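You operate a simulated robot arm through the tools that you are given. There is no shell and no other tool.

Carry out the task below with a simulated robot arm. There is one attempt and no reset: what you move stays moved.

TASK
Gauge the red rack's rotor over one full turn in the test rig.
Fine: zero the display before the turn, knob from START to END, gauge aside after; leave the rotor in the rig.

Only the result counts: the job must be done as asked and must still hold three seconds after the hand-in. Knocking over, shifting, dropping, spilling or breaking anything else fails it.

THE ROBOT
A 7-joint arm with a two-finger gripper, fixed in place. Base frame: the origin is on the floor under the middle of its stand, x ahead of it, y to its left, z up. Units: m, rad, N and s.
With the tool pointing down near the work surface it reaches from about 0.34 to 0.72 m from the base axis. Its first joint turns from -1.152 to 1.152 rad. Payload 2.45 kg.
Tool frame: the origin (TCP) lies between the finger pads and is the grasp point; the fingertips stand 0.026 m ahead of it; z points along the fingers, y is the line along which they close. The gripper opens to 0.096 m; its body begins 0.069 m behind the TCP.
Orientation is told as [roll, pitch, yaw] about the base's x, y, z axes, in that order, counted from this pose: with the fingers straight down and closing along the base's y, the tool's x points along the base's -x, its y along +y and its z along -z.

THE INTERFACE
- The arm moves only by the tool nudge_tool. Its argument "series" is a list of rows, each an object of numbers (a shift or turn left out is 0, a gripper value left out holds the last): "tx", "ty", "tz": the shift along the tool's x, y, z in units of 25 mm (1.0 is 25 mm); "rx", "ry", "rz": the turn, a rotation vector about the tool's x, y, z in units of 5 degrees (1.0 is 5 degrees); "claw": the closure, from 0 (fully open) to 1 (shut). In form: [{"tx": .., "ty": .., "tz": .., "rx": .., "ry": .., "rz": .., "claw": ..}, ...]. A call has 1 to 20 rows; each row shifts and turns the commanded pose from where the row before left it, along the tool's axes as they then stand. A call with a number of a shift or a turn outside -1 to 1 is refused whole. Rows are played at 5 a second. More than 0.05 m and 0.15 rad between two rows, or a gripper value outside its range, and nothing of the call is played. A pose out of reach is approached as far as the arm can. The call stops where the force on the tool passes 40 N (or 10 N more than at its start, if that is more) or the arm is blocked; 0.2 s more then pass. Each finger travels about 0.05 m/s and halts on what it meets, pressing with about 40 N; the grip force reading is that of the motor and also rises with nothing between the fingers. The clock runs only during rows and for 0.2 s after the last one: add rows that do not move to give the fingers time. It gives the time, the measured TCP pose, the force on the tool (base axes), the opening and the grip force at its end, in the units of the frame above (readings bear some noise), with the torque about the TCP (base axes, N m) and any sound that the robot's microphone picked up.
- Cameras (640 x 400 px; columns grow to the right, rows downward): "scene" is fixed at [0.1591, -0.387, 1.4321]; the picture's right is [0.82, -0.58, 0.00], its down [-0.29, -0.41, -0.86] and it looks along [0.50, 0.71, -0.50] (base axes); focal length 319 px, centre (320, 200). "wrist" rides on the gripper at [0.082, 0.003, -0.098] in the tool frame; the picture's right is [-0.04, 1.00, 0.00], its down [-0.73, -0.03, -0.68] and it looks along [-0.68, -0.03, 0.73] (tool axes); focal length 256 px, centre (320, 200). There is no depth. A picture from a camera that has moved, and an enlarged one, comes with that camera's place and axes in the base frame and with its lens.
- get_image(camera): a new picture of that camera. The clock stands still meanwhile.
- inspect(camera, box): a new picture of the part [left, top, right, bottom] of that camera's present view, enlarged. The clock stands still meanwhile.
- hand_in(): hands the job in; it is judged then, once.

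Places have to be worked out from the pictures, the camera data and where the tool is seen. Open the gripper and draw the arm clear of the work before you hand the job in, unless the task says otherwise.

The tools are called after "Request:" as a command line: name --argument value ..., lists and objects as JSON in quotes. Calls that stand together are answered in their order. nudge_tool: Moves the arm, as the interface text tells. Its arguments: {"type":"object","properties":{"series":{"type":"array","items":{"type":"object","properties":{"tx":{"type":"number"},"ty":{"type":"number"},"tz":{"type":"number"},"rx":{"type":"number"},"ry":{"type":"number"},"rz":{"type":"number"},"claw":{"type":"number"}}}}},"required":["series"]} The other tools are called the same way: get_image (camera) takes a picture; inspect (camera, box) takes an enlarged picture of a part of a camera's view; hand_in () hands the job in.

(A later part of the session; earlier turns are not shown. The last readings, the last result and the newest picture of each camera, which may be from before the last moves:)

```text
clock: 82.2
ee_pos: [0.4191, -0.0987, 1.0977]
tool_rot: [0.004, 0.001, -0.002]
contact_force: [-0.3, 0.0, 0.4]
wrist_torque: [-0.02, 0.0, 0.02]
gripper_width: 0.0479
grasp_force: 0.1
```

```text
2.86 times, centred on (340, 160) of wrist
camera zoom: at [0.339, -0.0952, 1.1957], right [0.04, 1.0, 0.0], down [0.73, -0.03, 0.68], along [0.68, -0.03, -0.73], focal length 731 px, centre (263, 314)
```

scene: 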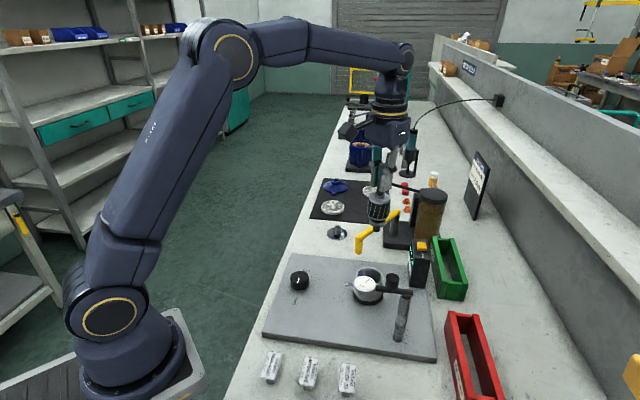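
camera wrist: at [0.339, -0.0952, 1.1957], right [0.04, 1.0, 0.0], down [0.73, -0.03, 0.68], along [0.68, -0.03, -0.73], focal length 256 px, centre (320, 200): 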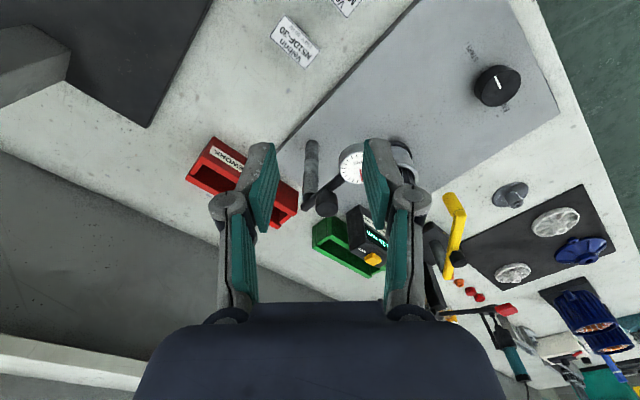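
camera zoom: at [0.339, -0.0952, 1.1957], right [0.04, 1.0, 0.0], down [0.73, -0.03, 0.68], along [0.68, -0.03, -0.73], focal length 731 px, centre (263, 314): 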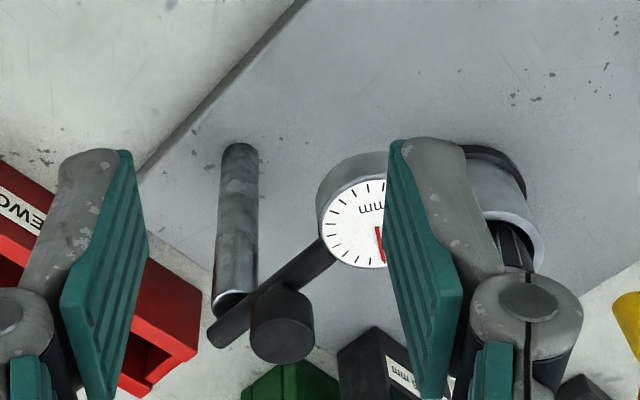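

I open the gripper fully so the fingers stop hiding the gauge, then look again.

Request:
nudge_tool --series '[{"claw": 0.0, "ty": 0.5}, {"ty": 0.5}, {}, {}]'

Request:
inspect --camera "wrist" --box '[230, 80, 430, 220]'

Request:
inspect --camera "scene" --box '[345, 260, 425, 350]'

```text
clock: 83.2
ee_pos: [0.4199, -0.0737, 1.0979]
tool_rot: [0.002, -0.003, -0.003]
contact_force: [0.0, 0.6, 0.0]
wrist_torque: [-0.01, 0.0, -0.06]
gripper_width: 0.0958
grasp_force: 0.0
```

```text
2.86 times, centred on (330, 150) of wrist
camera zoom: at [0.3387, -0.0705, 1.1961], right [0.04, 1.0, 0.0], down [0.73, -0.03, 0.68], along [0.68, -0.03, -0.73], focal length 731 px, centre (291, 343)
```

zoom: 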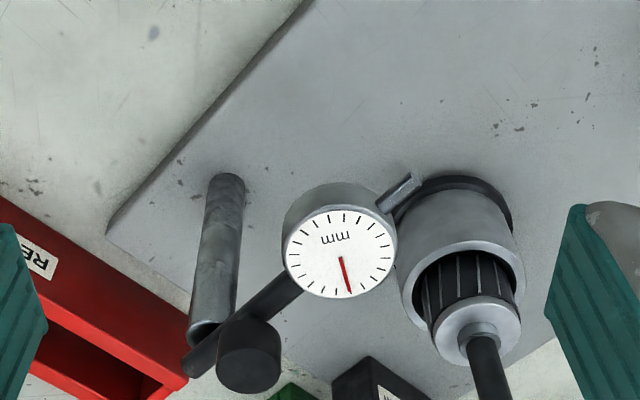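

```text
4.44 times, centred on (385, 305) of scene
camera zoom: at [0.1591, -0.387, 1.4321], right [0.82, -0.58, 0.0], down [-0.29, -0.41, -0.86], along [0.5, 0.71, -0.5], focal length 1417 px, centre (31, -267)
```

zoom: 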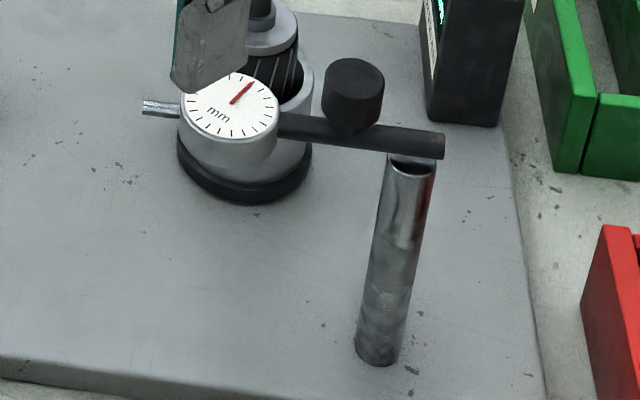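

I now have a consistent picture: post axis about (0.562, -0.117), gauge arm pointing at about 133°, handle top about (0.537, -0.094, 0.992), and the rotor shaft lies at 76° from the post. I turn the gripper to yaw +90° so its fingers can straddle the handle along x with the camera looking towards the rig.

Request:
nudge_tool --series '[{"rz": -1}, {"rz": -1}, {"rz": -1}, {"rz": -1}, {"rz": -1}, {"rz": -1}, {"rz": -1}, {"rz": -1}, {"rz": -1}, {"rz": -1}, {"rz": -1}, {"rz": -1}, {"rz": -1}, {"rz": -1}, {"rz": -1}, {"rz": -1}, {"rz": -1}, {"rz": -1}, {"claw": 0.4}, {}]'

Request:
nudge_tool --series '[{"ty": -0.9, "tx": 0.15}, {"ty": -0.9, "tx": 0.15}, {"ty": -0.9, "tx": 0.15}, {"ty": -0.9, "tx": 0.15}, {"ty": -0.9, "tx": 0.15}, {}, {}]'

Request:
get_image --camera "wrist"

Request:
inspect --camera "wrist" --box '[240, 40, 400, 180]'

```text
clock: 87.4
ee_pos: [0.4191, -0.0739, 1.0981]
tool_rot: [-0.002, -0.002, 1.57]
contact_force: [0.8, 0.6, -0.7]
wrist_torque: [-0.04, 0.0, 0.02]
gripper_width: 0.0577
grasp_force: 0.0
```

```text
clock: 89.0
ee_pos: [0.5325, -0.0939, 1.0994]
tool_rot: [-0.001, -0.001, 1.569]
contact_force: [-0.4, -0.3, 0.5]
wrist_torque: [0.01, -0.01, 0.0]
gripper_width: 0.0574
grasp_force: 0.1
```

```text
taken
camera wrist: at [0.5287, -0.1748, 1.1969], right [-1.0, 0.04, 0.0], down [0.03, 0.73, 0.68], along [0.03, 0.68, -0.73], focal length 256 px, centre (320, 200)
```

wrist: 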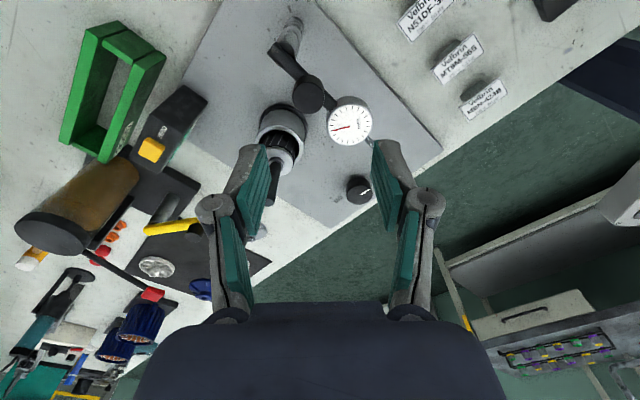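

```text
2.86 times, centred on (320, 110) of wrist
camera zoom: at [0.5287, -0.1748, 1.1969], right [-1.0, 0.04, 0.0], down [0.03, 0.73, 0.68], along [0.03, 0.68, -0.73], focal length 731 px, centre (320, 457)
```

zoom: 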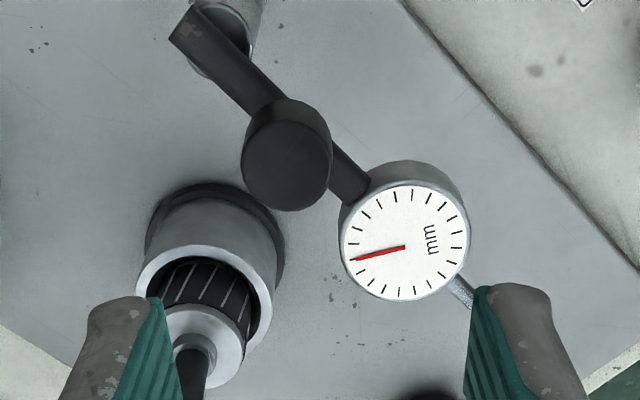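

The handle is at about (0.541, -0.096). I centre over it and descend until the fingertips are just above the handle top.

Request:
nudge_tool --series '[{"ty": -0.356, "tx": 0.076}, {"tz": 0.9}, {"tz": 0.9}, {"tz": 0.9}, {}, {}]'

Request:
get_image --camera "wrist"

Request:
inspect --camera "scene" --box '[345, 240, 435, 330]'

```text
clock: 90.4
ee_pos: [0.5396, -0.0961, 1.0302]
tool_rot: [-0.002, -0.002, 1.567]
contact_force: [0.5, 0.1, -0.2]
wrist_torque: [0.01, -0.02, 0.03]
gripper_width: 0.0575
grasp_force: 0.1
```

```text
taken
camera wrist: at [0.5374, -0.1787, 1.1291], right [-1.0, 0.04, 0.0], down [0.03, 0.73, 0.68], along [0.03, 0.68, -0.73], focal length 256 px, centre (320, 200)
```

wrist: 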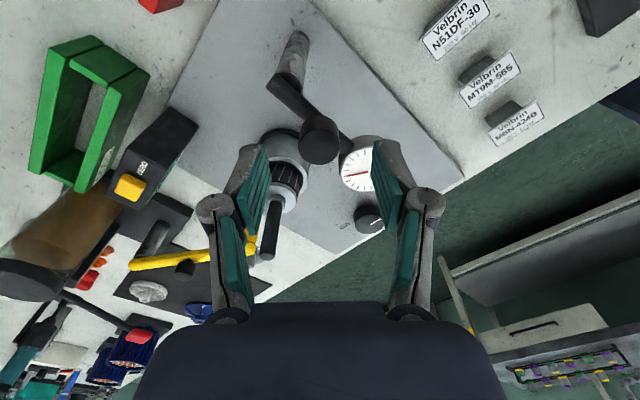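

```text
4.44 times, centred on (390, 285) of scene
camera zoom: at [0.1591, -0.387, 1.4321], right [0.82, -0.58, 0.0], down [-0.29, -0.41, -0.86], along [0.5, 0.71, -0.5], focal length 1417 px, centre (9, -178)
```

zoom: 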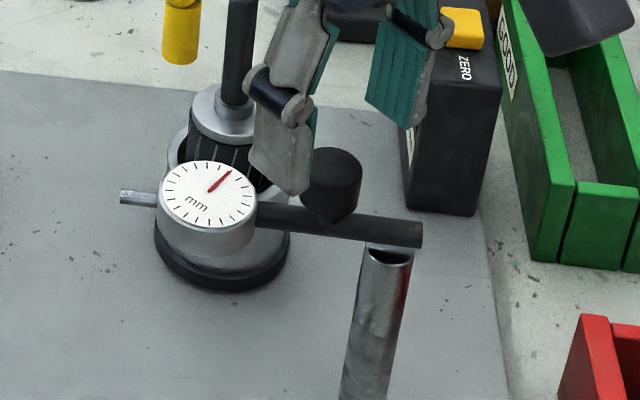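

Centred over the handle. I descend about 30 mm so the fingertips are beside the handle but still above the dial and bar, then close to a loose cage around it (about 31 mm).

Request:
nudge_tool --series '[{"tz": 0.4}, {"tz": 0.4}, {"tz": 0.4}, {}, {"claw": 0.6}, {"claw": 0.67}, {}, {}]'

Request:
get_image --camera "wrist"

Request:
inspect --camera "scene" --box '[345, 240, 435, 330]'

```text
clock: 92.2
ee_pos: [0.5418, -0.0949, 1.0016]
tool_rot: [-0.003, -0.002, 1.566]
contact_force: [0.7, 0.1, 0.6]
wrist_torque: [0.01, 0.03, 0.02]
gripper_width: 0.0317
grasp_force: 0.0
```

```text
taken
camera wrist: at [0.5378, -0.1775, 1.0995], right [-1.0, 0.04, 0.0], down [0.03, 0.73, 0.68], along [0.03, 0.68, -0.73], focal length 256 px, centre (320, 200)
```

wrist: 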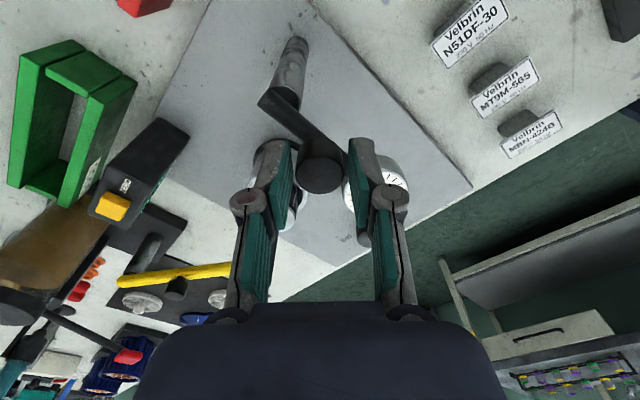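

```text
4.44 times, centred on (390, 285) of scene
camera zoom: at [0.1591, -0.387, 1.4321], right [0.82, -0.58, 0.0], down [-0.29, -0.41, -0.86], along [0.5, 0.71, -0.5], focal length 1417 px, centre (9, -178)
```

zoom: 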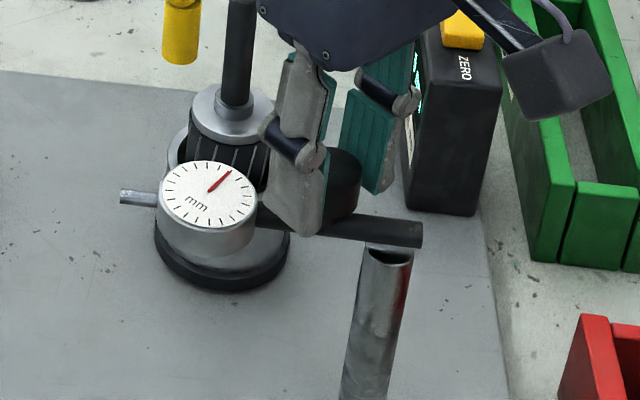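

The handle is caged between the fingers with no contact force. I swing it along an arc around the post towards the rotor, in small steps, first half.

Request:
nudge_tool --series '[{"ty": -0.126, "tx": -0.088}, {"ty": -0.126, "tx": -0.088}, {"ty": -0.138, "tx": -0.054}, {"ty": -0.138, "tx": -0.054}, {}]'

Request:
get_image --camera "wrist"

Request:
inspect --camera "scene" --box '[345, 240, 435, 330]'

```text
clock: 93.4
ee_pos: [0.5547, -0.0885, 1.0019]
tool_rot: [-0.001, -0.002, 1.569]
contact_force: [-0.7, 1.2, -0.5]
wrist_torque: [0.02, 0.03, -0.05]
gripper_width: 0.0327
grasp_force: 0.9
```

```text
taken
camera wrist: at [0.5509, -0.1705, 1.0996], right [-1.0, 0.04, 0.0], down [0.03, 0.73, 0.68], along [0.03, 0.68, -0.73], focal length 256 px, centre (320, 200)
```

wrist: 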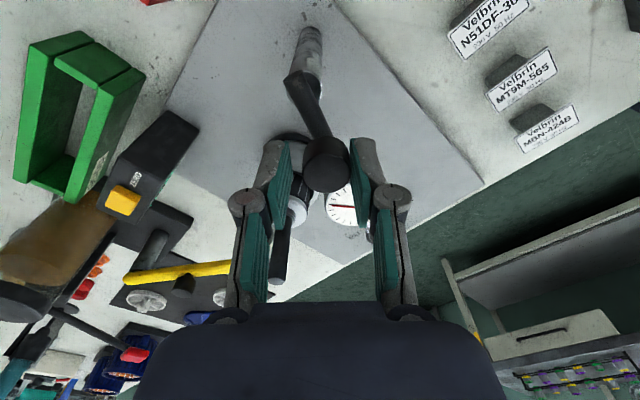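

```text
4.44 times, centred on (390, 285) of scene
camera zoom: at [0.159, -0.3869, 1.4321], right [0.82, -0.58, 0.0], down [-0.29, -0.41, -0.86], along [0.5, 0.71, -0.5], focal length 1417 px, centre (9, -178)
```

zoom: 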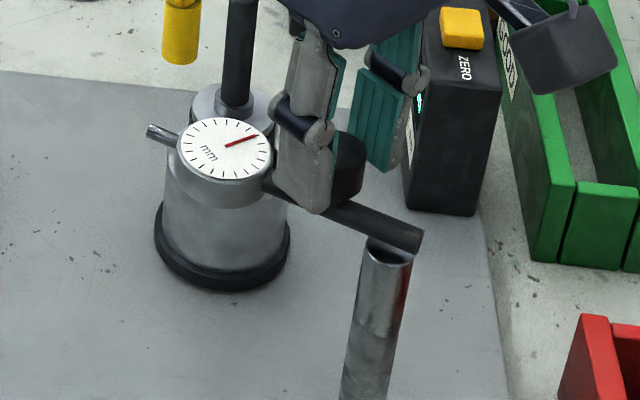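

The gauge swings freely. I continue the arc in small steps towards the shaft.

Request:
nudge_tool --series '[{"ty": -0.148, "tx": -0.018}, {"ty": -0.148, "tx": -0.018}, {}]'

Request:
inspect --camera "wrist" --box '[240, 60, 400, 260]'

Request:
inspect --camera "scene" --box '[345, 230, 435, 320]'

```text
clock: 94.2
ee_pos: [0.5616, -0.086, 1.0022]
tool_rot: [-0.002, 0.0, 1.569]
contact_force: [-0.7, 0.4, 0.7]
wrist_torque: [0.0, 0.01, 0.02]
gripper_width: 0.0318
grasp_force: 0.6
```

```text
2.00 times, centred on (320, 160) of wrist
camera zoom: at [0.5583, -0.1689, 1.0998], right [-1.0, 0.04, 0.0], down [0.03, 0.73, 0.68], along [0.03, 0.68, -0.73], focal length 512 px, centre (320, 280)
```

zoom: 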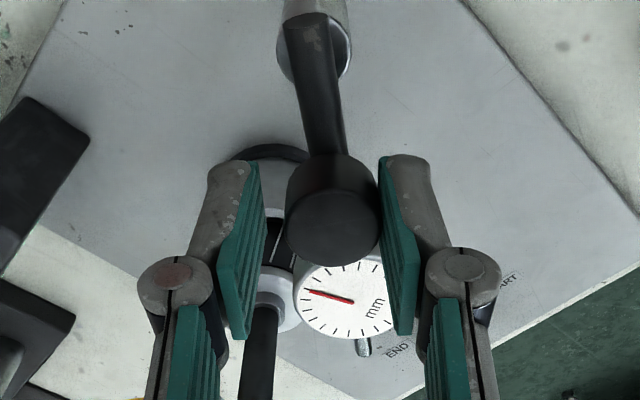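

```text
4.44 times, centred on (390, 275) of scene
camera zoom: at [0.1591, -0.387, 1.4321], right [0.82, -0.58, 0.0], down [-0.29, -0.41, -0.86], along [0.5, 0.71, -0.5], focal length 1417 px, centre (9, -133)
```

zoom: 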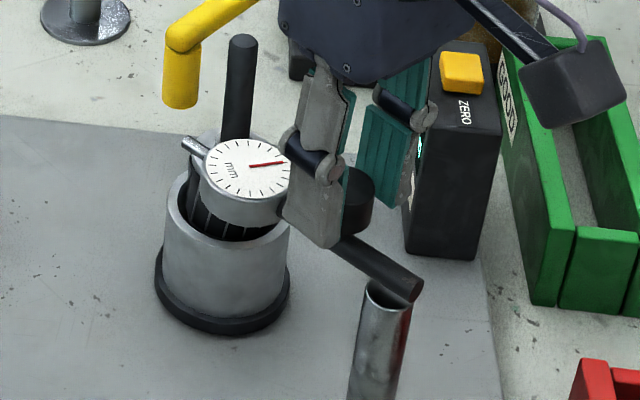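

Still free; the plunger is approaching the shaft. I continue with smaller steps.

Request:
nudge_tool --series '[{"ty": -0.12, "tx": 0.01}, {"ty": -0.12, "tx": 0.01}, {}]'

Request:
inspect --camera "wrist" --box '[240, 60, 400, 260]'

Request:
inspect --camera "scene" --box '[345, 230, 435, 320]'

```text
clock: 95.0
ee_pos: [0.5681, -0.0879, 1.0011]
tool_rot: [0.0, -0.001, 1.568]
contact_force: [0.2, 1.0, -0.1]
wrist_torque: [-0.03, 0.01, -0.01]
gripper_width: 0.0319
grasp_force: 0.1
```

```text
2.00 times, centred on (320, 160) of wrist
camera zoom: at [0.5638, -0.1703, 1.1001], right [-1.0, 0.04, 0.0], down [0.03, 0.73, 0.68], along [0.03, 0.68, -0.73], focal length 512 px, centre (320, 280)
```

zoom: 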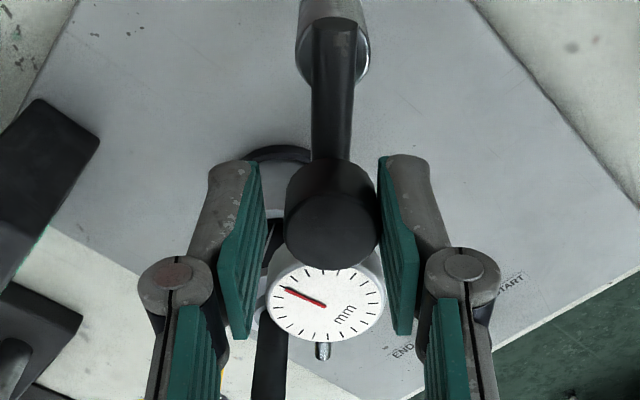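

```text
4.44 times, centred on (390, 275) of scene
camera zoom: at [0.1591, -0.387, 1.4321], right [0.82, -0.58, 0.0], down [-0.29, -0.41, -0.86], along [0.5, 0.71, -0.5], focal length 1417 px, centre (9, -133)
```

zoom: 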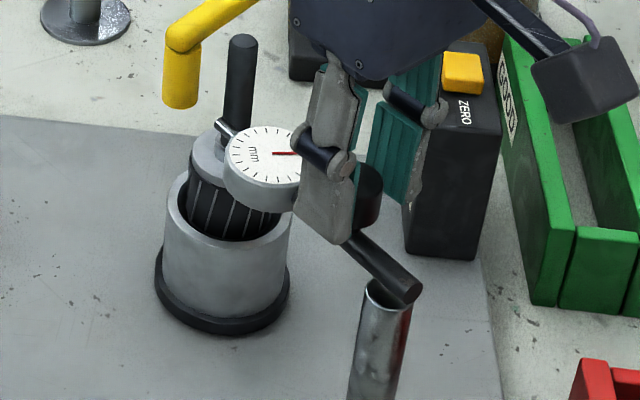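

The gauge arm now points almost along +y, with the plunger close to the shaft. I go on in 2.5 mm steps.

Request:
nudge_tool --series '[{"ty": -0.1, "tx": 0.02}, {}]'

Request:
nudge_tool --series '[{"ty": -0.1, "tx": 0.03}, {}]'

Request:
inspect --camera "wrist" --box '[240, 60, 400, 260]'

Request:
inspect --camera "scene" --box '[345, 230, 435, 320]'

```text
clock: 95.6
ee_pos: [0.5693, -0.0883, 1.0028]
tool_rot: [-0.002, -0.002, 1.567]
contact_force: [0.1, -0.1, 0.8]
wrist_torque: [0.0, 0.0, 0.01]
gripper_width: 0.0315
grasp_force: 0.2
```

```text
clock: 96.2
ee_pos: [0.5713, -0.089, 1.0009]
tool_rot: [0.0, -0.002, 1.567]
contact_force: [-0.3, -0.4, 0.0]
wrist_torque: [0.03, -0.01, -0.01]
gripper_width: 0.0317
grasp_force: 0.0
```

```text
2.00 times, centred on (320, 160) of wrist
camera zoom: at [0.5683, -0.1715, 1.0997], right [-1.0, 0.04, 0.0], down [0.03, 0.73, 0.68], along [0.03, 0.68, -0.73], focal length 512 px, centre (320, 280)
```

zoom: 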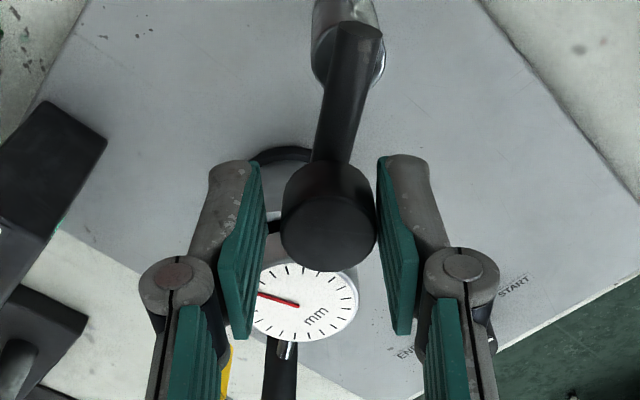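

```text
4.44 times, centred on (390, 275) of scene
camera zoom: at [0.1591, -0.387, 1.4321], right [0.82, -0.58, 0.0], down [-0.29, -0.41, -0.86], along [0.5, 0.71, -0.5], focal length 1417 px, centre (9, -133)
```

zoom: 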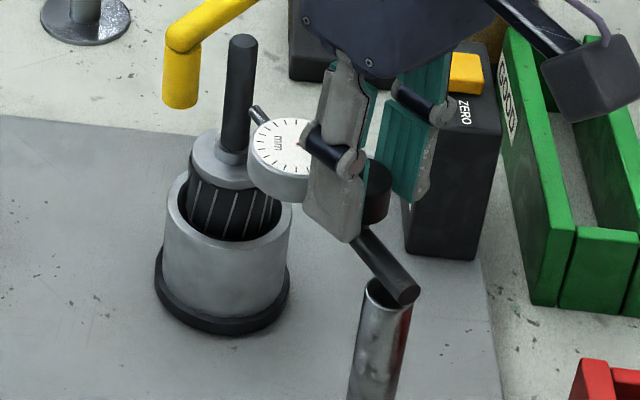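

The plunger now points at the shaft. I check the display reading and the wrist's enlarged view of the plunger tip.

Request:
inspect --camera "wrist" --box '[280, 190, 340, 260]'

Request:
inspect --camera "scene" --box '[385, 230, 445, 300]'

Request:
inspect --camera "scene" --box '[375, 240, 415, 280]'

```text
5.71 times, centred on (310, 225) of wrist
camera zoom: at [0.5683, -0.1715, 1.0997], right [-1.0, 0.04, 0.0], down [0.03, 0.73, 0.68], along [0.03, 0.68, -0.73], focal length 1463 px, centre (377, 57)
```

zoom: 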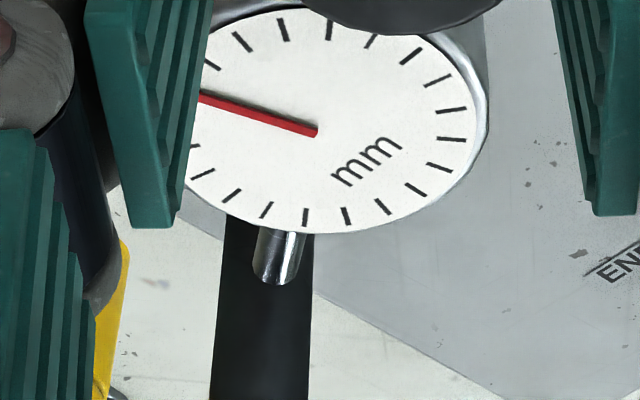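

```text
5.71 times, centred on (415, 265) of scene
camera zoom: at [0.1591, -0.387, 1.4321], right [0.82, -0.58, 0.0], down [-0.29, -0.41, -0.86], along [0.5, 0.71, -0.5], focal length 1822 px, centre (-223, -171)
```

zoom: 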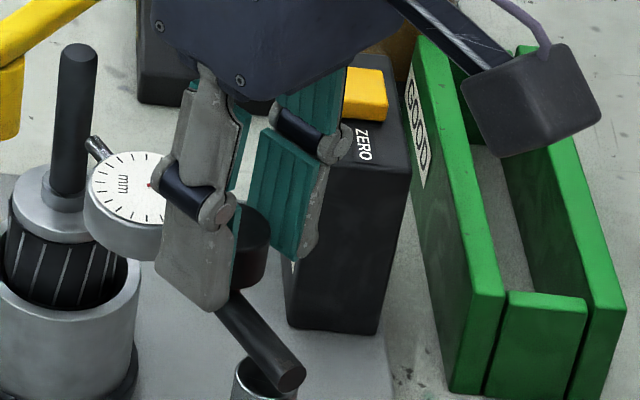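

```text
10.00 times, centred on (395, 260) of scene
camera zoom: at [0.1591, -0.387, 1.4321], right [0.82, -0.58, 0.0], down [-0.29, -0.41, -0.86], along [0.5, 0.71, -0.5], focal length 3189 px, centre (-430, -400)
```

zoom: 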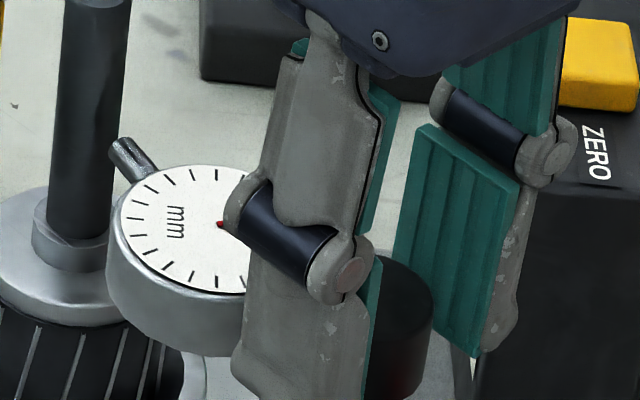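

The plunger tip appears to be at the shaft, within a couple of millimetres of centred. I push very slightly further to see whether a stop or the shaft resists.

Request:
nudge_tool --series '[{"ty": -0.03}, {}, {}]'

Request:
inspect --camera "wrist" --box '[280, 190, 340, 260]'

```text
clock: 97.0
ee_pos: [0.5725, -0.0893, 1.0016]
tool_rot: [0.0, -0.002, 1.57]
contact_force: [-0.8, -0.2, -0.1]
wrist_torque: [0.01, -0.01, -0.01]
gripper_width: 0.0317
grasp_force: 0.3
```

```text
5.71 times, centred on (310, 225) of wrist
camera zoom: at [0.5691, -0.1716, 1.0993], right [-1.0, 0.04, 0.0], down [0.03, 0.73, 0.68], along [0.03, 0.68, -0.73], focal length 1463 px, centre (377, 57)
```

zoom: 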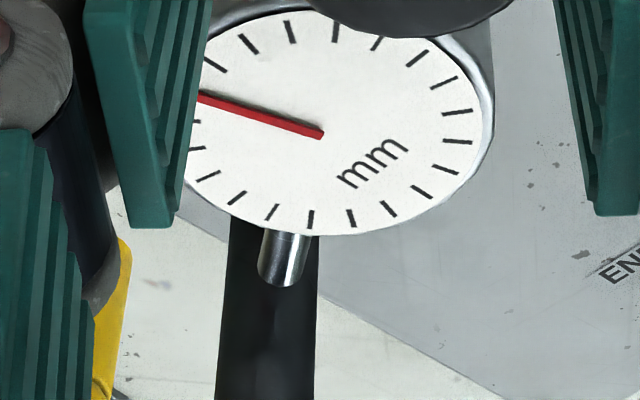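

I check the gap between the handle and the pushing finger.

Request:
inspect --camera "wrist" --box '[260, 120, 380, 220]'

```text
4.00 times, centred on (320, 170) of wrist
camera zoom: at [0.5691, -0.1716, 1.0993], right [-1.0, 0.04, 0.0], down [0.03, 0.73, 0.68], along [0.03, 0.68, -0.73], focal length 1024 px, centre (320, 320)
```

zoom: 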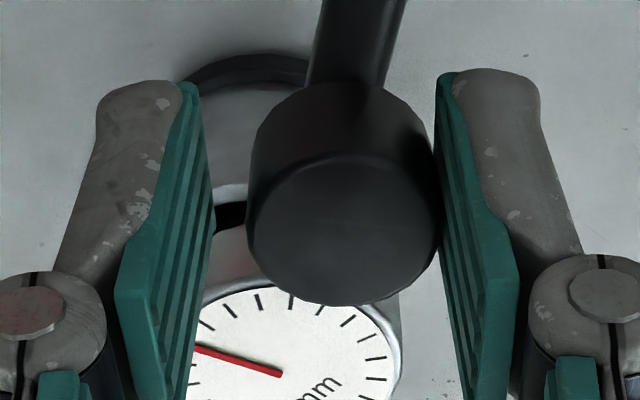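

The finger is just at the handle. I push in small increments and watch the plunger against the shaft.

Request:
nudge_tool --series '[{"ty": -0.04}, {}, {}]'

Request:
inspect --camera "wrist" --box '[280, 190, 340, 260]'

Request:
inspect --camera "scene" --box '[365, 230, 415, 280]'

```text
clock: 97.8
ee_pos: [0.5725, -0.0885, 1.0015]
tool_rot: [0.0, -0.001, 1.567]
contact_force: [-3.5, -0.5, -1.3]
wrist_torque: [-0.03, 0.08, 0.0]
gripper_width: 0.0338
grasp_force: 2.1
```

```text
5.71 times, centred on (310, 225) of wrist
camera zoom: at [0.5701, -0.1713, 1.0994], right [-1.0, 0.04, 0.0], down [0.03, 0.73, 0.68], along [0.03, 0.68, -0.73], focal length 1463 px, centre (377, 57)
```

zoom: 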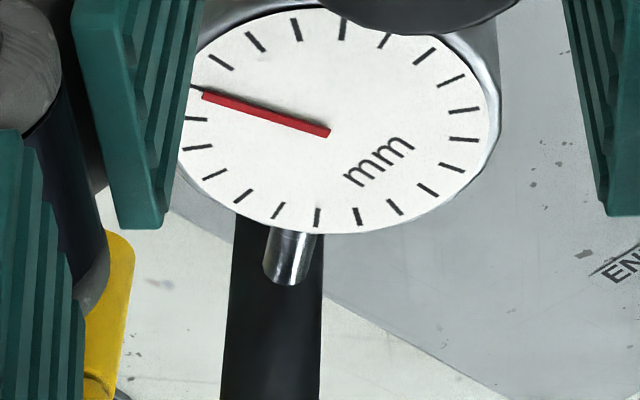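

```text
8.00 times, centred on (390, 255) of scene
camera zoom: at [0.159, -0.387, 1.4321], right [0.82, -0.58, 0.0], down [-0.29, -0.41, -0.86], along [0.5, 0.71, -0.5], focal length 2551 px, centre (-240, -240)
```

zoom: 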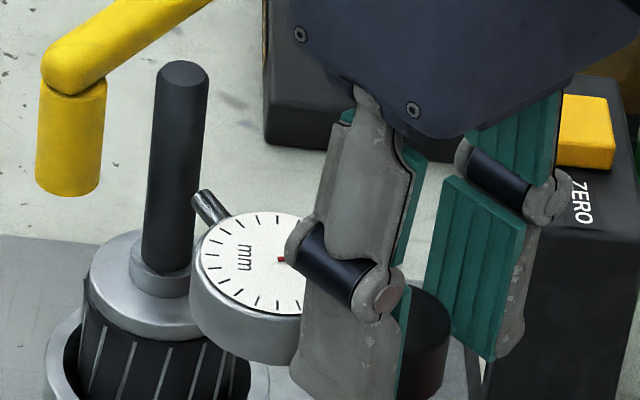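

There is now resistance (3.5 N, the finger yields slightly) and the gauge no longer moves: it is at its measuring position against the shaft. I back off a little, open, and rise clear.

Request:
nudge_tool --series '[{"ty": 0.05}, {"claw": 0.4}, {}, {}, {"tz": -0.6}, {"tz": -0.8}, {"tz": -0.8}, {"tz": -0.8}, {"tz": -0.8}, {}]'

Request:
get_image --camera "wrist"

Request:
inspect --camera "wrist" --box '[240, 40, 400, 180]'

Request:
inspect --camera "scene" --box '[365, 230, 445, 310]'

```text
clock: 100.0
ee_pos: [0.5731, -0.0876, 1.0974]
tool_rot: [0.001, -0.002, 1.568]
contact_force: [-1.5, -0.4, 0.4]
wrist_torque: [-0.03, 0.0, 0.01]
gripper_width: 0.0577
grasp_force: 0.1
```

```text
taken
camera wrist: at [0.569, -0.171, 1.1951], right [-1.0, 0.04, 0.0], down [0.03, 0.73, 0.68], along [0.03, 0.68, -0.73], focal length 256 px, centre (320, 200)
```

wrist: 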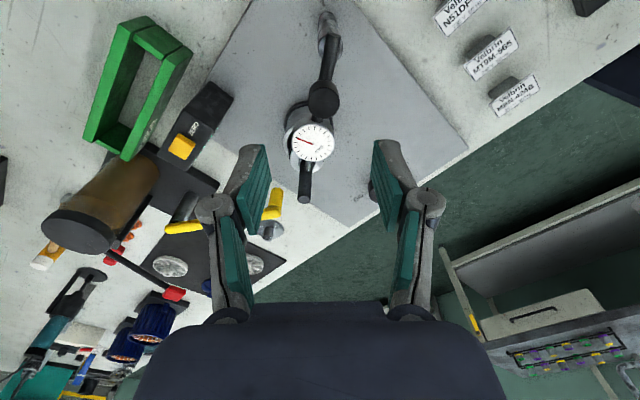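

```text
2.86 times, centred on (320, 110) of wrist
camera zoom: at [0.569, -0.171, 1.1951], right [-1.0, 0.04, 0.0], down [0.03, 0.73, 0.68], along [0.03, 0.68, -0.73], focal length 731 px, centre (320, 457)
```

zoom: 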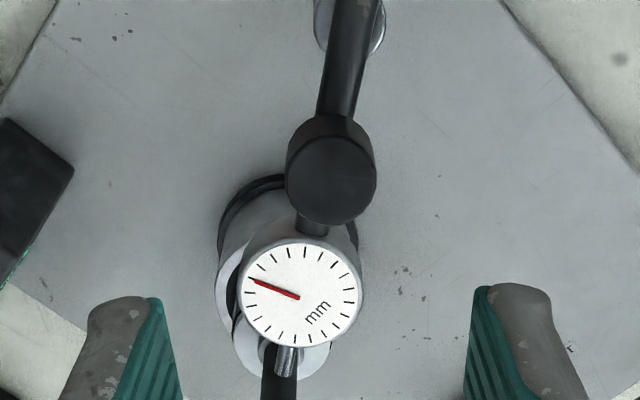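

```text
5.00 times, centred on (405, 270) of scene
camera zoom: at [0.1591, -0.387, 1.4321], right [0.82, -0.58, 0.0], down [-0.29, -0.41, -0.86], along [0.5, 0.71, -0.5], focal length 1594 px, centre (-105, -150)
```

zoom: 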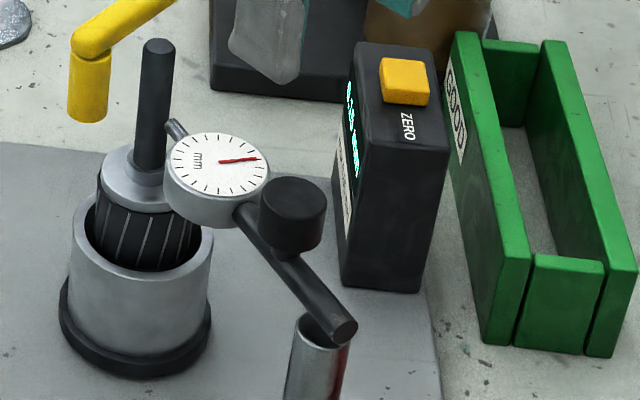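

The gauge holds its place with the plunger on the shaft. I try reading the display in the scene view before zeroing.

Request:
inspect --camera "scene" --box '[402, 235, 432, 290]'

Request:
inspect --camera "scene" --box '[370, 245, 400, 275]'

Request:
inspect --camera "wrist" --box '[150, 70, 250, 170]'

```text
7.27 times, centred on (417, 262) of scene
camera zoom: at [0.1591, -0.387, 1.4321], right [0.82, -0.58, 0.0], down [-0.29, -0.41, -0.86], along [0.5, 0.71, -0.5], focal length 2319 px, centre (-386, -254)
```

zoom: 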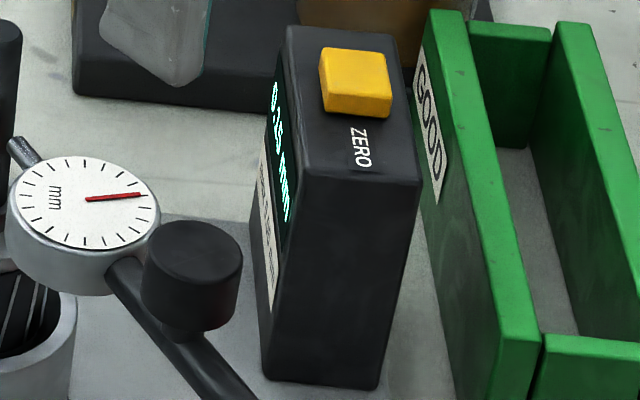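

```text
13.33 times, centred on (385, 260) of scene
camera zoom: at [0.1591, -0.387, 1.4321], right [0.82, -0.58, 0.0], down [-0.29, -0.41, -0.86], along [0.5, 0.71, -0.5], focal length 4252 px, centre (-547, -600)
```

zoom: 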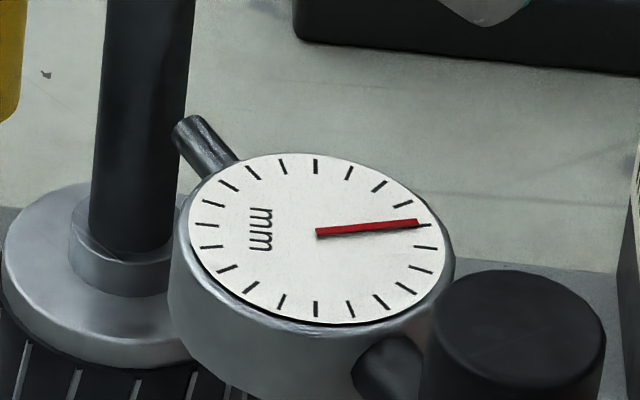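

```text
4.00 times, centred on (200, 120) of wrist
camera zoom: at [0.569, -0.171, 1.1951], right [-1.0, 0.04, 0.0], down [0.03, 0.73, 0.68], along [0.03, 0.68, -0.73], focal length 1024 px, centre (800, 520)
```

zoom: 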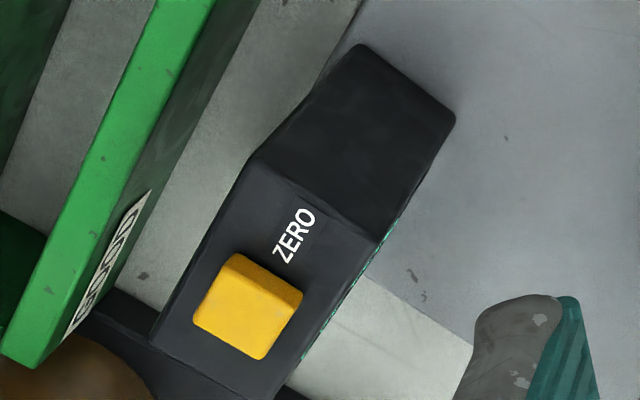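

The ZERO button is at about (0.738, -0.016, 0.93), slightly beyond the vertical-tool reach. With yaw 90° and the gripper part-open, the forward finger sits about 38 mm ahead of the TCP, so it can press the button from a TCP at x of about 0.70. I move there at height and refine.

Request:
nudge_tool --series '[{"ty": -0.9, "tx": -0.7}, {"ty": -0.9, "tx": -0.7}, {"ty": -0.9, "tx": -0.7}, {"ty": -0.9, "tx": -0.7}, {}, {}]'

Request:
get_image --camera "wrist"

Request:
inspect --camera "wrist" --box '[160, 40, 320, 180]'

Request:
inspect --camera "scene" --box '[360, 200, 460, 310]'

```text
clock: 101.4
ee_pos: [0.6639, -0.0205, 1.0948]
tool_rot: [-0.001, -0.001, 1.567]
contact_force: [1.4, 0.0, 0.0]
wrist_torque: [-0.02, 0.01, -0.01]
gripper_width: 0.0575
grasp_force: 0.0
```

```text
taken
camera wrist: at [0.6608, -0.1022, 1.1935], right [-1.0, 0.04, 0.0], down [0.03, 0.73, 0.68], along [0.03, 0.68, -0.73], focal length 256 px, centre (320, 200)
```

wrist: 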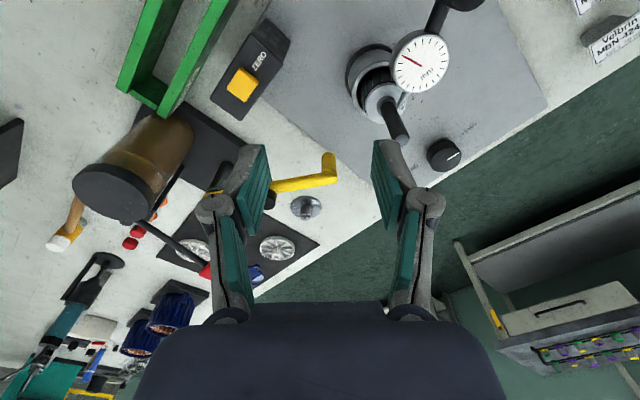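

```text
2.86 times, centred on (240, 110) of wrist
camera zoom: at [0.6608, -0.1022, 1.1935], right [-1.0, 0.04, 0.0], down [0.03, 0.73, 0.68], along [0.03, 0.68, -0.73], focal length 731 px, centre (549, 457)
```

zoom: 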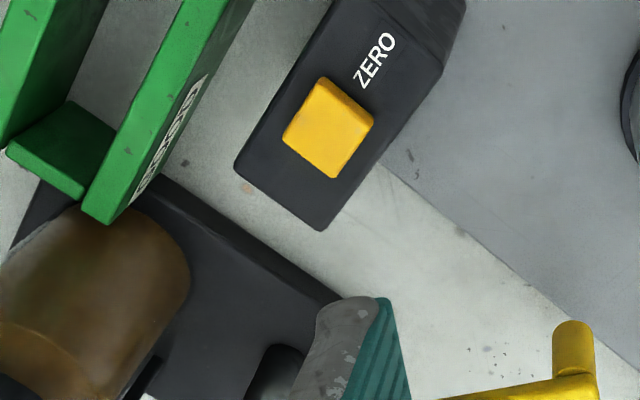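

```text
3.64 times, centred on (410, 255) of scene
camera zoom: at [0.1591, -0.387, 1.4321], right [0.82, -0.58, 0.0], down [-0.29, -0.41, -0.86], along [0.5, 0.71, -0.5], focal length 1160 px, centre (-7, 0)
```

zoom: 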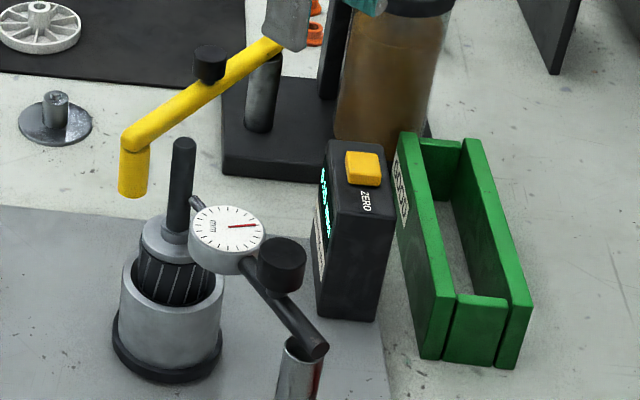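

The button top is at about (0.742, -0.015, 0.926); the forward fingertip is 35 mm ahead of the TCP. I move to x 0.705 and come down to a little above the button.

Request:
nudge_tool --series '[{"ty": -0.8, "tx": -0.114}, {"ty": -0.8, "tx": -0.114}, {"tz": 0.8}, {"tz": 0.8}, {"tz": 0.8}, {"tz": 0.8}, {"tz": 0.8}, {}, {}]'

Request:
get_image --camera "wrist"

Request:
inspect --camera "wrist" --box '[180, 80, 320, 200]'

Request:
inspect --camera "scene" --box '[370, 200, 470, 300]'

```text
clock: 103.4
ee_pos: [0.7047, -0.0156, 0.9955]
tool_rot: [-0.004, -0.002, 1.567]
contact_force: [0.1, 0.4, -0.7]
wrist_torque: [-0.01, -0.01, 0.01]
gripper_width: 0.0576
grasp_force: 0.0
```

```text
taken
camera wrist: at [0.7016, -0.0978, 1.0936], right [-1.0, 0.04, 0.0], down [0.03, 0.73, 0.68], along [0.03, 0.68, -0.73], focal length 256 px, centre (320, 200)
```

wrist: 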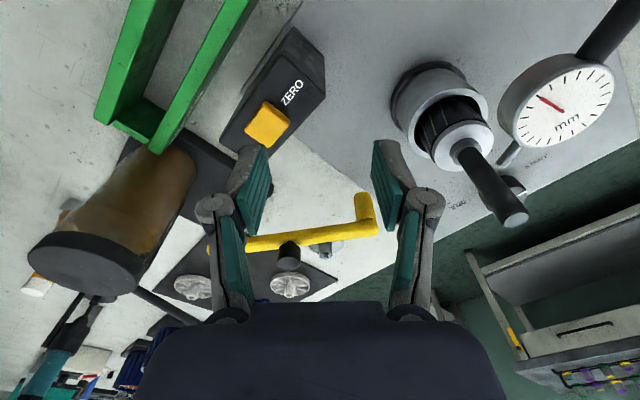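

```text
3.33 times, centred on (250, 140) of wrist
camera zoom: at [0.7016, -0.0978, 1.0936], right [-1.0, 0.04, 0.0], down [0.03, 0.73, 0.68], along [0.03, 0.68, -0.73], focal length 853 px, centre (553, 400)
```

zoom: 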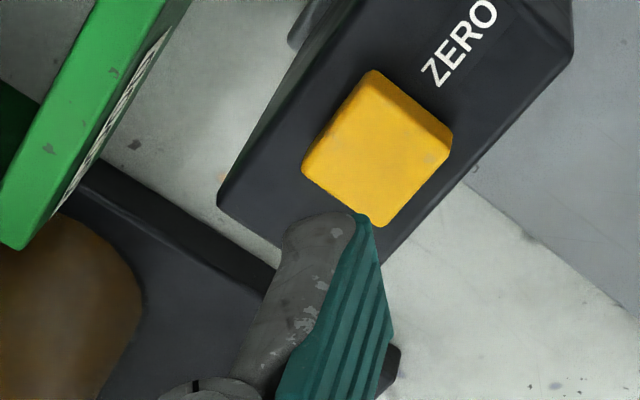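

```text
4.00 times, centred on (420, 250) of scene
camera zoom: at [0.1591, -0.387, 1.4321], right [0.82, -0.58, 0.0], down [-0.29, -0.41, -0.86], along [0.5, 0.71, -0.5], focal length 1276 px, centre (-80, 0)
```

zoom: 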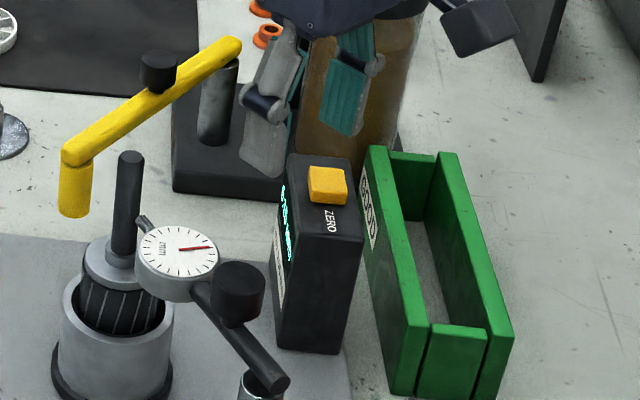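

Button confirmed at (0.742, -0.0155), directly under the forward fingertip (0.740, -0.0156). I descend, slowing near the button.

Request:
nudge_tool --series '[{"tz": 0.5}, {"tz": 0.5}, {"tz": 0.4}, {"tz": 0.1}, {}]'

Request:
nudge_tool --series '[{"tz": 0.08}, {"tz": 0.08}, {}]'

Request:
inspect --camera "scene" --box '[395, 230, 455, 290]'

Request:
inspect --camera "wrist" --box '[180, 80, 320, 200]'

```text
clock: 104.6
ee_pos: [0.7034, -0.0139, 0.9592]
tool_rot: [-0.001, 0.0, 1.569]
contact_force: [-1.7, 0.5, -0.1]
wrist_torque: [0.01, 0.01, 0.03]
gripper_width: 0.0575
grasp_force: 0.0
```

```text
clock: 105.4
ee_pos: [0.7032, -0.0128, 0.9554]
tool_rot: [0.0, -0.002, 1.571]
contact_force: [-0.6, -0.2, -0.2]
wrist_torque: [-0.03, 0.0, 0.04]
gripper_width: 0.0575
grasp_force: 0.1
```

```text
6.67 times, centred on (425, 260) of scene
camera zoom: at [0.1591, -0.387, 1.4321], right [0.82, -0.58, 0.0], down [-0.29, -0.41, -0.86], along [0.5, 0.71, -0.5], focal length 2126 px, centre (-380, -200)
```

zoom: 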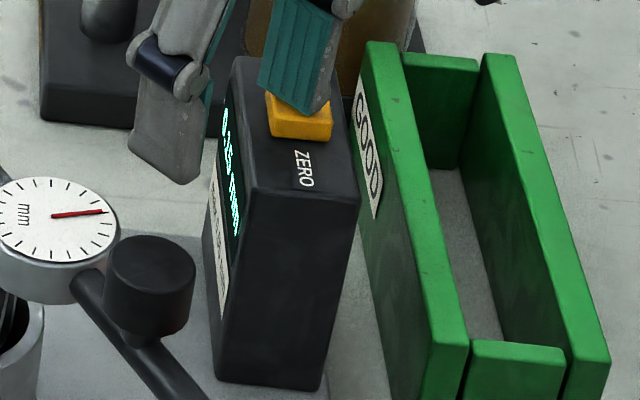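

```text
3.33 times, centred on (250, 140) of wrist
camera zoom: at [0.6996, -0.0951, 1.0532], right [-1.0, 0.04, 0.0], down [0.03, 0.73, 0.68], along [0.03, 0.68, -0.73], focal length 853 px, centre (553, 400)
```

zoom: 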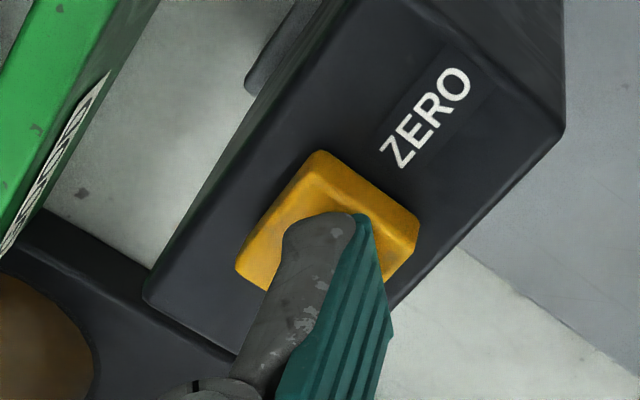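

The fingertip is right over the button, not yet touching. I press down in small steps watching the force and the display.

Request:
nudge_tool --series '[{"tz": 0.08}, {"tz": 0.08}, {}]'

Request:
nudge_tool --series '[{"tz": 0.08}, {}]'

Request:
inspect --camera "scene" --box '[400, 240, 430, 270]'

```text
clock: 106.2
ee_pos: [0.7046, -0.0136, 0.9516]
tool_rot: [-0.001, -0.002, 1.569]
contact_force: [0.6, 0.8, 1.3]
wrist_torque: [0.02, -0.03, 0.01]
gripper_width: 0.0579
grasp_force: 0.3
```

```text
clock: 106.8
ee_pos: [0.7042, -0.0132, 0.9506]
tool_rot: [-0.002, -0.003, 1.567]
contact_force: [-0.8, -1.5, 2.1]
wrist_torque: [-0.02, -0.06, -0.09]
gripper_width: 0.0575
grasp_force: 0.1
```

```text
13.33 times, centred on (415, 255) of scene
camera zoom: at [0.159, -0.387, 1.4321], right [0.82, -0.58, 0.0], down [-0.29, -0.41, -0.86], along [0.5, 0.71, -0.5], focal length 4252 px, centre (-947, -533)
```

zoom: 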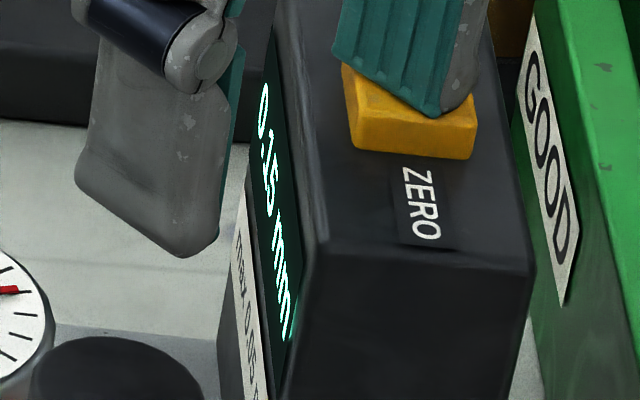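

Light contact (2 N), display still 0.15. I press further in small steps.

Request:
nudge_tool --series '[{"tz": 0.06}, {"tz": 0.06}, {}]'

Request:
inspect --camera "scene" --box '[400, 240, 430, 270]'

```text
clock: 107.6
ee_pos: [0.7053, -0.0126, 0.9467]
tool_rot: [-0.004, -0.003, 1.567]
contact_force: [0.5, -1.5, 5.6]
wrist_torque: [0.02, -0.21, -0.03]
gripper_width: 0.0596
grasp_force: 1.2
heard: click
```

```text
13.33 times, centred on (415, 255) of scene
camera zoom: at [0.159, -0.387, 1.4321], right [0.82, -0.58, 0.0], down [-0.29, -0.41, -0.86], along [0.5, 0.71, -0.5], focal length 4252 px, centre (-947, -533)
```

zoom: 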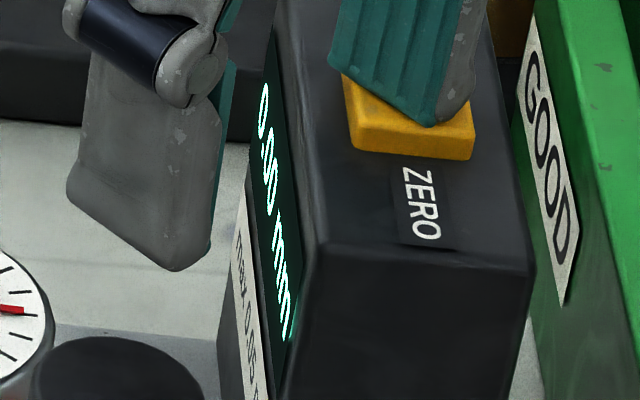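

A click was heard and the display now reads 0.00 mm. I rise straight up clear of the button.

Request:
nudge_tool --series '[{"tz": -0.6}, {"tz": -0.9}, {"tz": -0.9}, {"tz": -0.9}, {"tz": -0.9}, {"tz": -0.9}, {"tz": -0.9}, {}]'

Request:
inspect --camera "scene" --box '[360, 230, 440, 310]'

Request:
inspect --camera "scene" --box '[400, 240, 430, 270]'

```text
clock: 109.4
ee_pos: [0.7036, -0.0154, 1.097]
tool_rot: [-0.002, -0.002, 1.569]
contact_force: [0.9, 0.2, -0.7]
wrist_torque: [-0.03, 0.01, -0.02]
gripper_width: 0.0573
grasp_force: 0.1
```

```text
5.00 times, centred on (400, 270) of scene
camera zoom: at [0.1591, -0.387, 1.4321], right [0.82, -0.58, 0.0], down [-0.29, -0.41, -0.86], along [0.5, 0.71, -0.5], focal length 1594 px, centre (-80, -150)
```

zoom: 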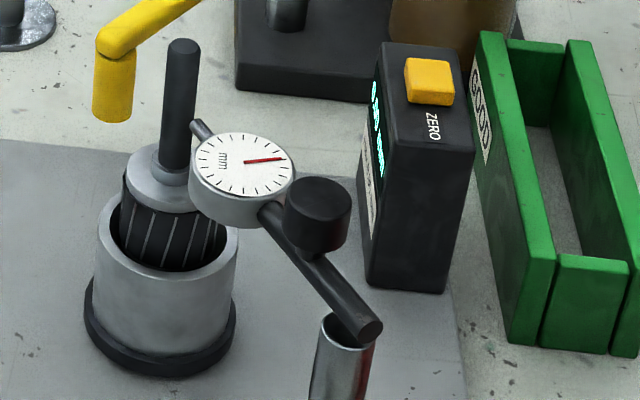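

```text
13.33 times, centred on (415, 255) of scene
camera zoom: at [0.1591, -0.387, 1.4321], right [0.82, -0.58, 0.0], down [-0.29, -0.41, -0.86], along [0.5, 0.71, -0.5], focal length 4252 px, centre (-947, -533)
```

zoom: 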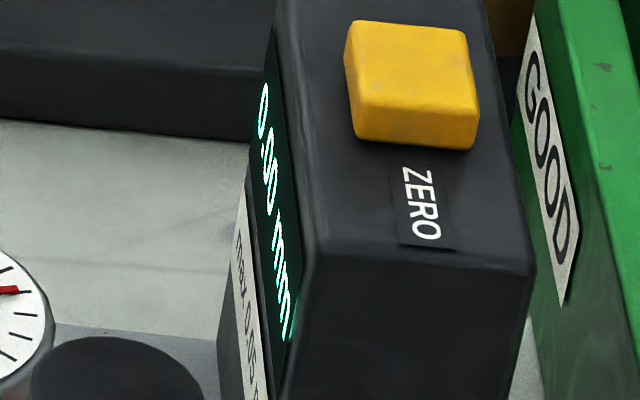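

Display holds 0.00 mm. Now I travel at height to above the knob.

Request:
nudge_tool --series '[{"ty": 0.936, "tx": -0.614}, {"ty": 0.936, "tx": -0.614}, {"ty": 0.936, "tx": -0.614}, {"ty": 0.936, "tx": -0.614}, {"ty": 0.936, "tx": -0.614}, {"ty": 0.936, "tx": -0.614}, {"ty": 0.936, "tx": -0.614}, {"ty": 0.936, "tx": -0.614}, {"ty": 0.936, "tx": -0.614}, {"ty": 0.936, "tx": -0.614}, {"claw": 0.2}, {}]'

Request:
nudge_tool --series '[{"tz": 1, "rz": 1}, {"tz": 1, "rz": 1}, {"tz": 1, "rz": 1}, {"tz": 1, "rz": 1}, {"tz": 0.8, "rz": 1}, {"rz": 1}, {"rz": 1}, {"rz": 1}, {"rz": 1}, {"rz": 1}, {"rz": 1}, {"rz": 1}, {"rz": 1}, {"rz": 1}, {"rz": 1}, {"rz": 1}, {"rz": 1}, {"rz": 1}, {"rz": 1}, {"rz": 1}]'

Request:
nudge_tool --series '[{"rz": 1}, {"rz": 1}, {"rz": 1}, {"rz": 1}, {"rz": 1}, {"rz": 1}, {"rz": 1}, {"rz": 1}, {"rz": 1}, {"rz": 1}, {"rz": 1}, {"rz": 1}, {"rz": 1}, {"rz": 1}, {"rz": 1}, {"rz": 1}, {"rz": 1}, {}]'

```text
clock: 112.0
ee_pos: [0.4703, 0.1394, 1.0956]
tool_rot: [-0.002, -0.001, 1.566]
contact_force: [0.3, 0.5, 0.1]
wrist_torque: [-0.03, 0.0, 0.0]
gripper_width: 0.0768
grasp_force: 0.1
```

```text
clock: 116.2
ee_pos: [0.4691, 0.1416, 0.9756]
tool_rot: [0.002, -0.001, -0.178]
contact_force: [0.2, -0.4, 0.3]
wrist_torque: [0.0, 0.03, 0.02]
gripper_width: 0.0768
grasp_force: 0.1
```

```text
clock: 120.0
ee_pos: [0.4694, 0.1413, 0.9765]
tool_rot: [0.002, 0.002, -1.661]
contact_force: [0.0, -0.6, -0.8]
wrist_torque: [0.02, -0.01, 0.01]
gripper_width: 0.0767
grasp_force: 0.0
```

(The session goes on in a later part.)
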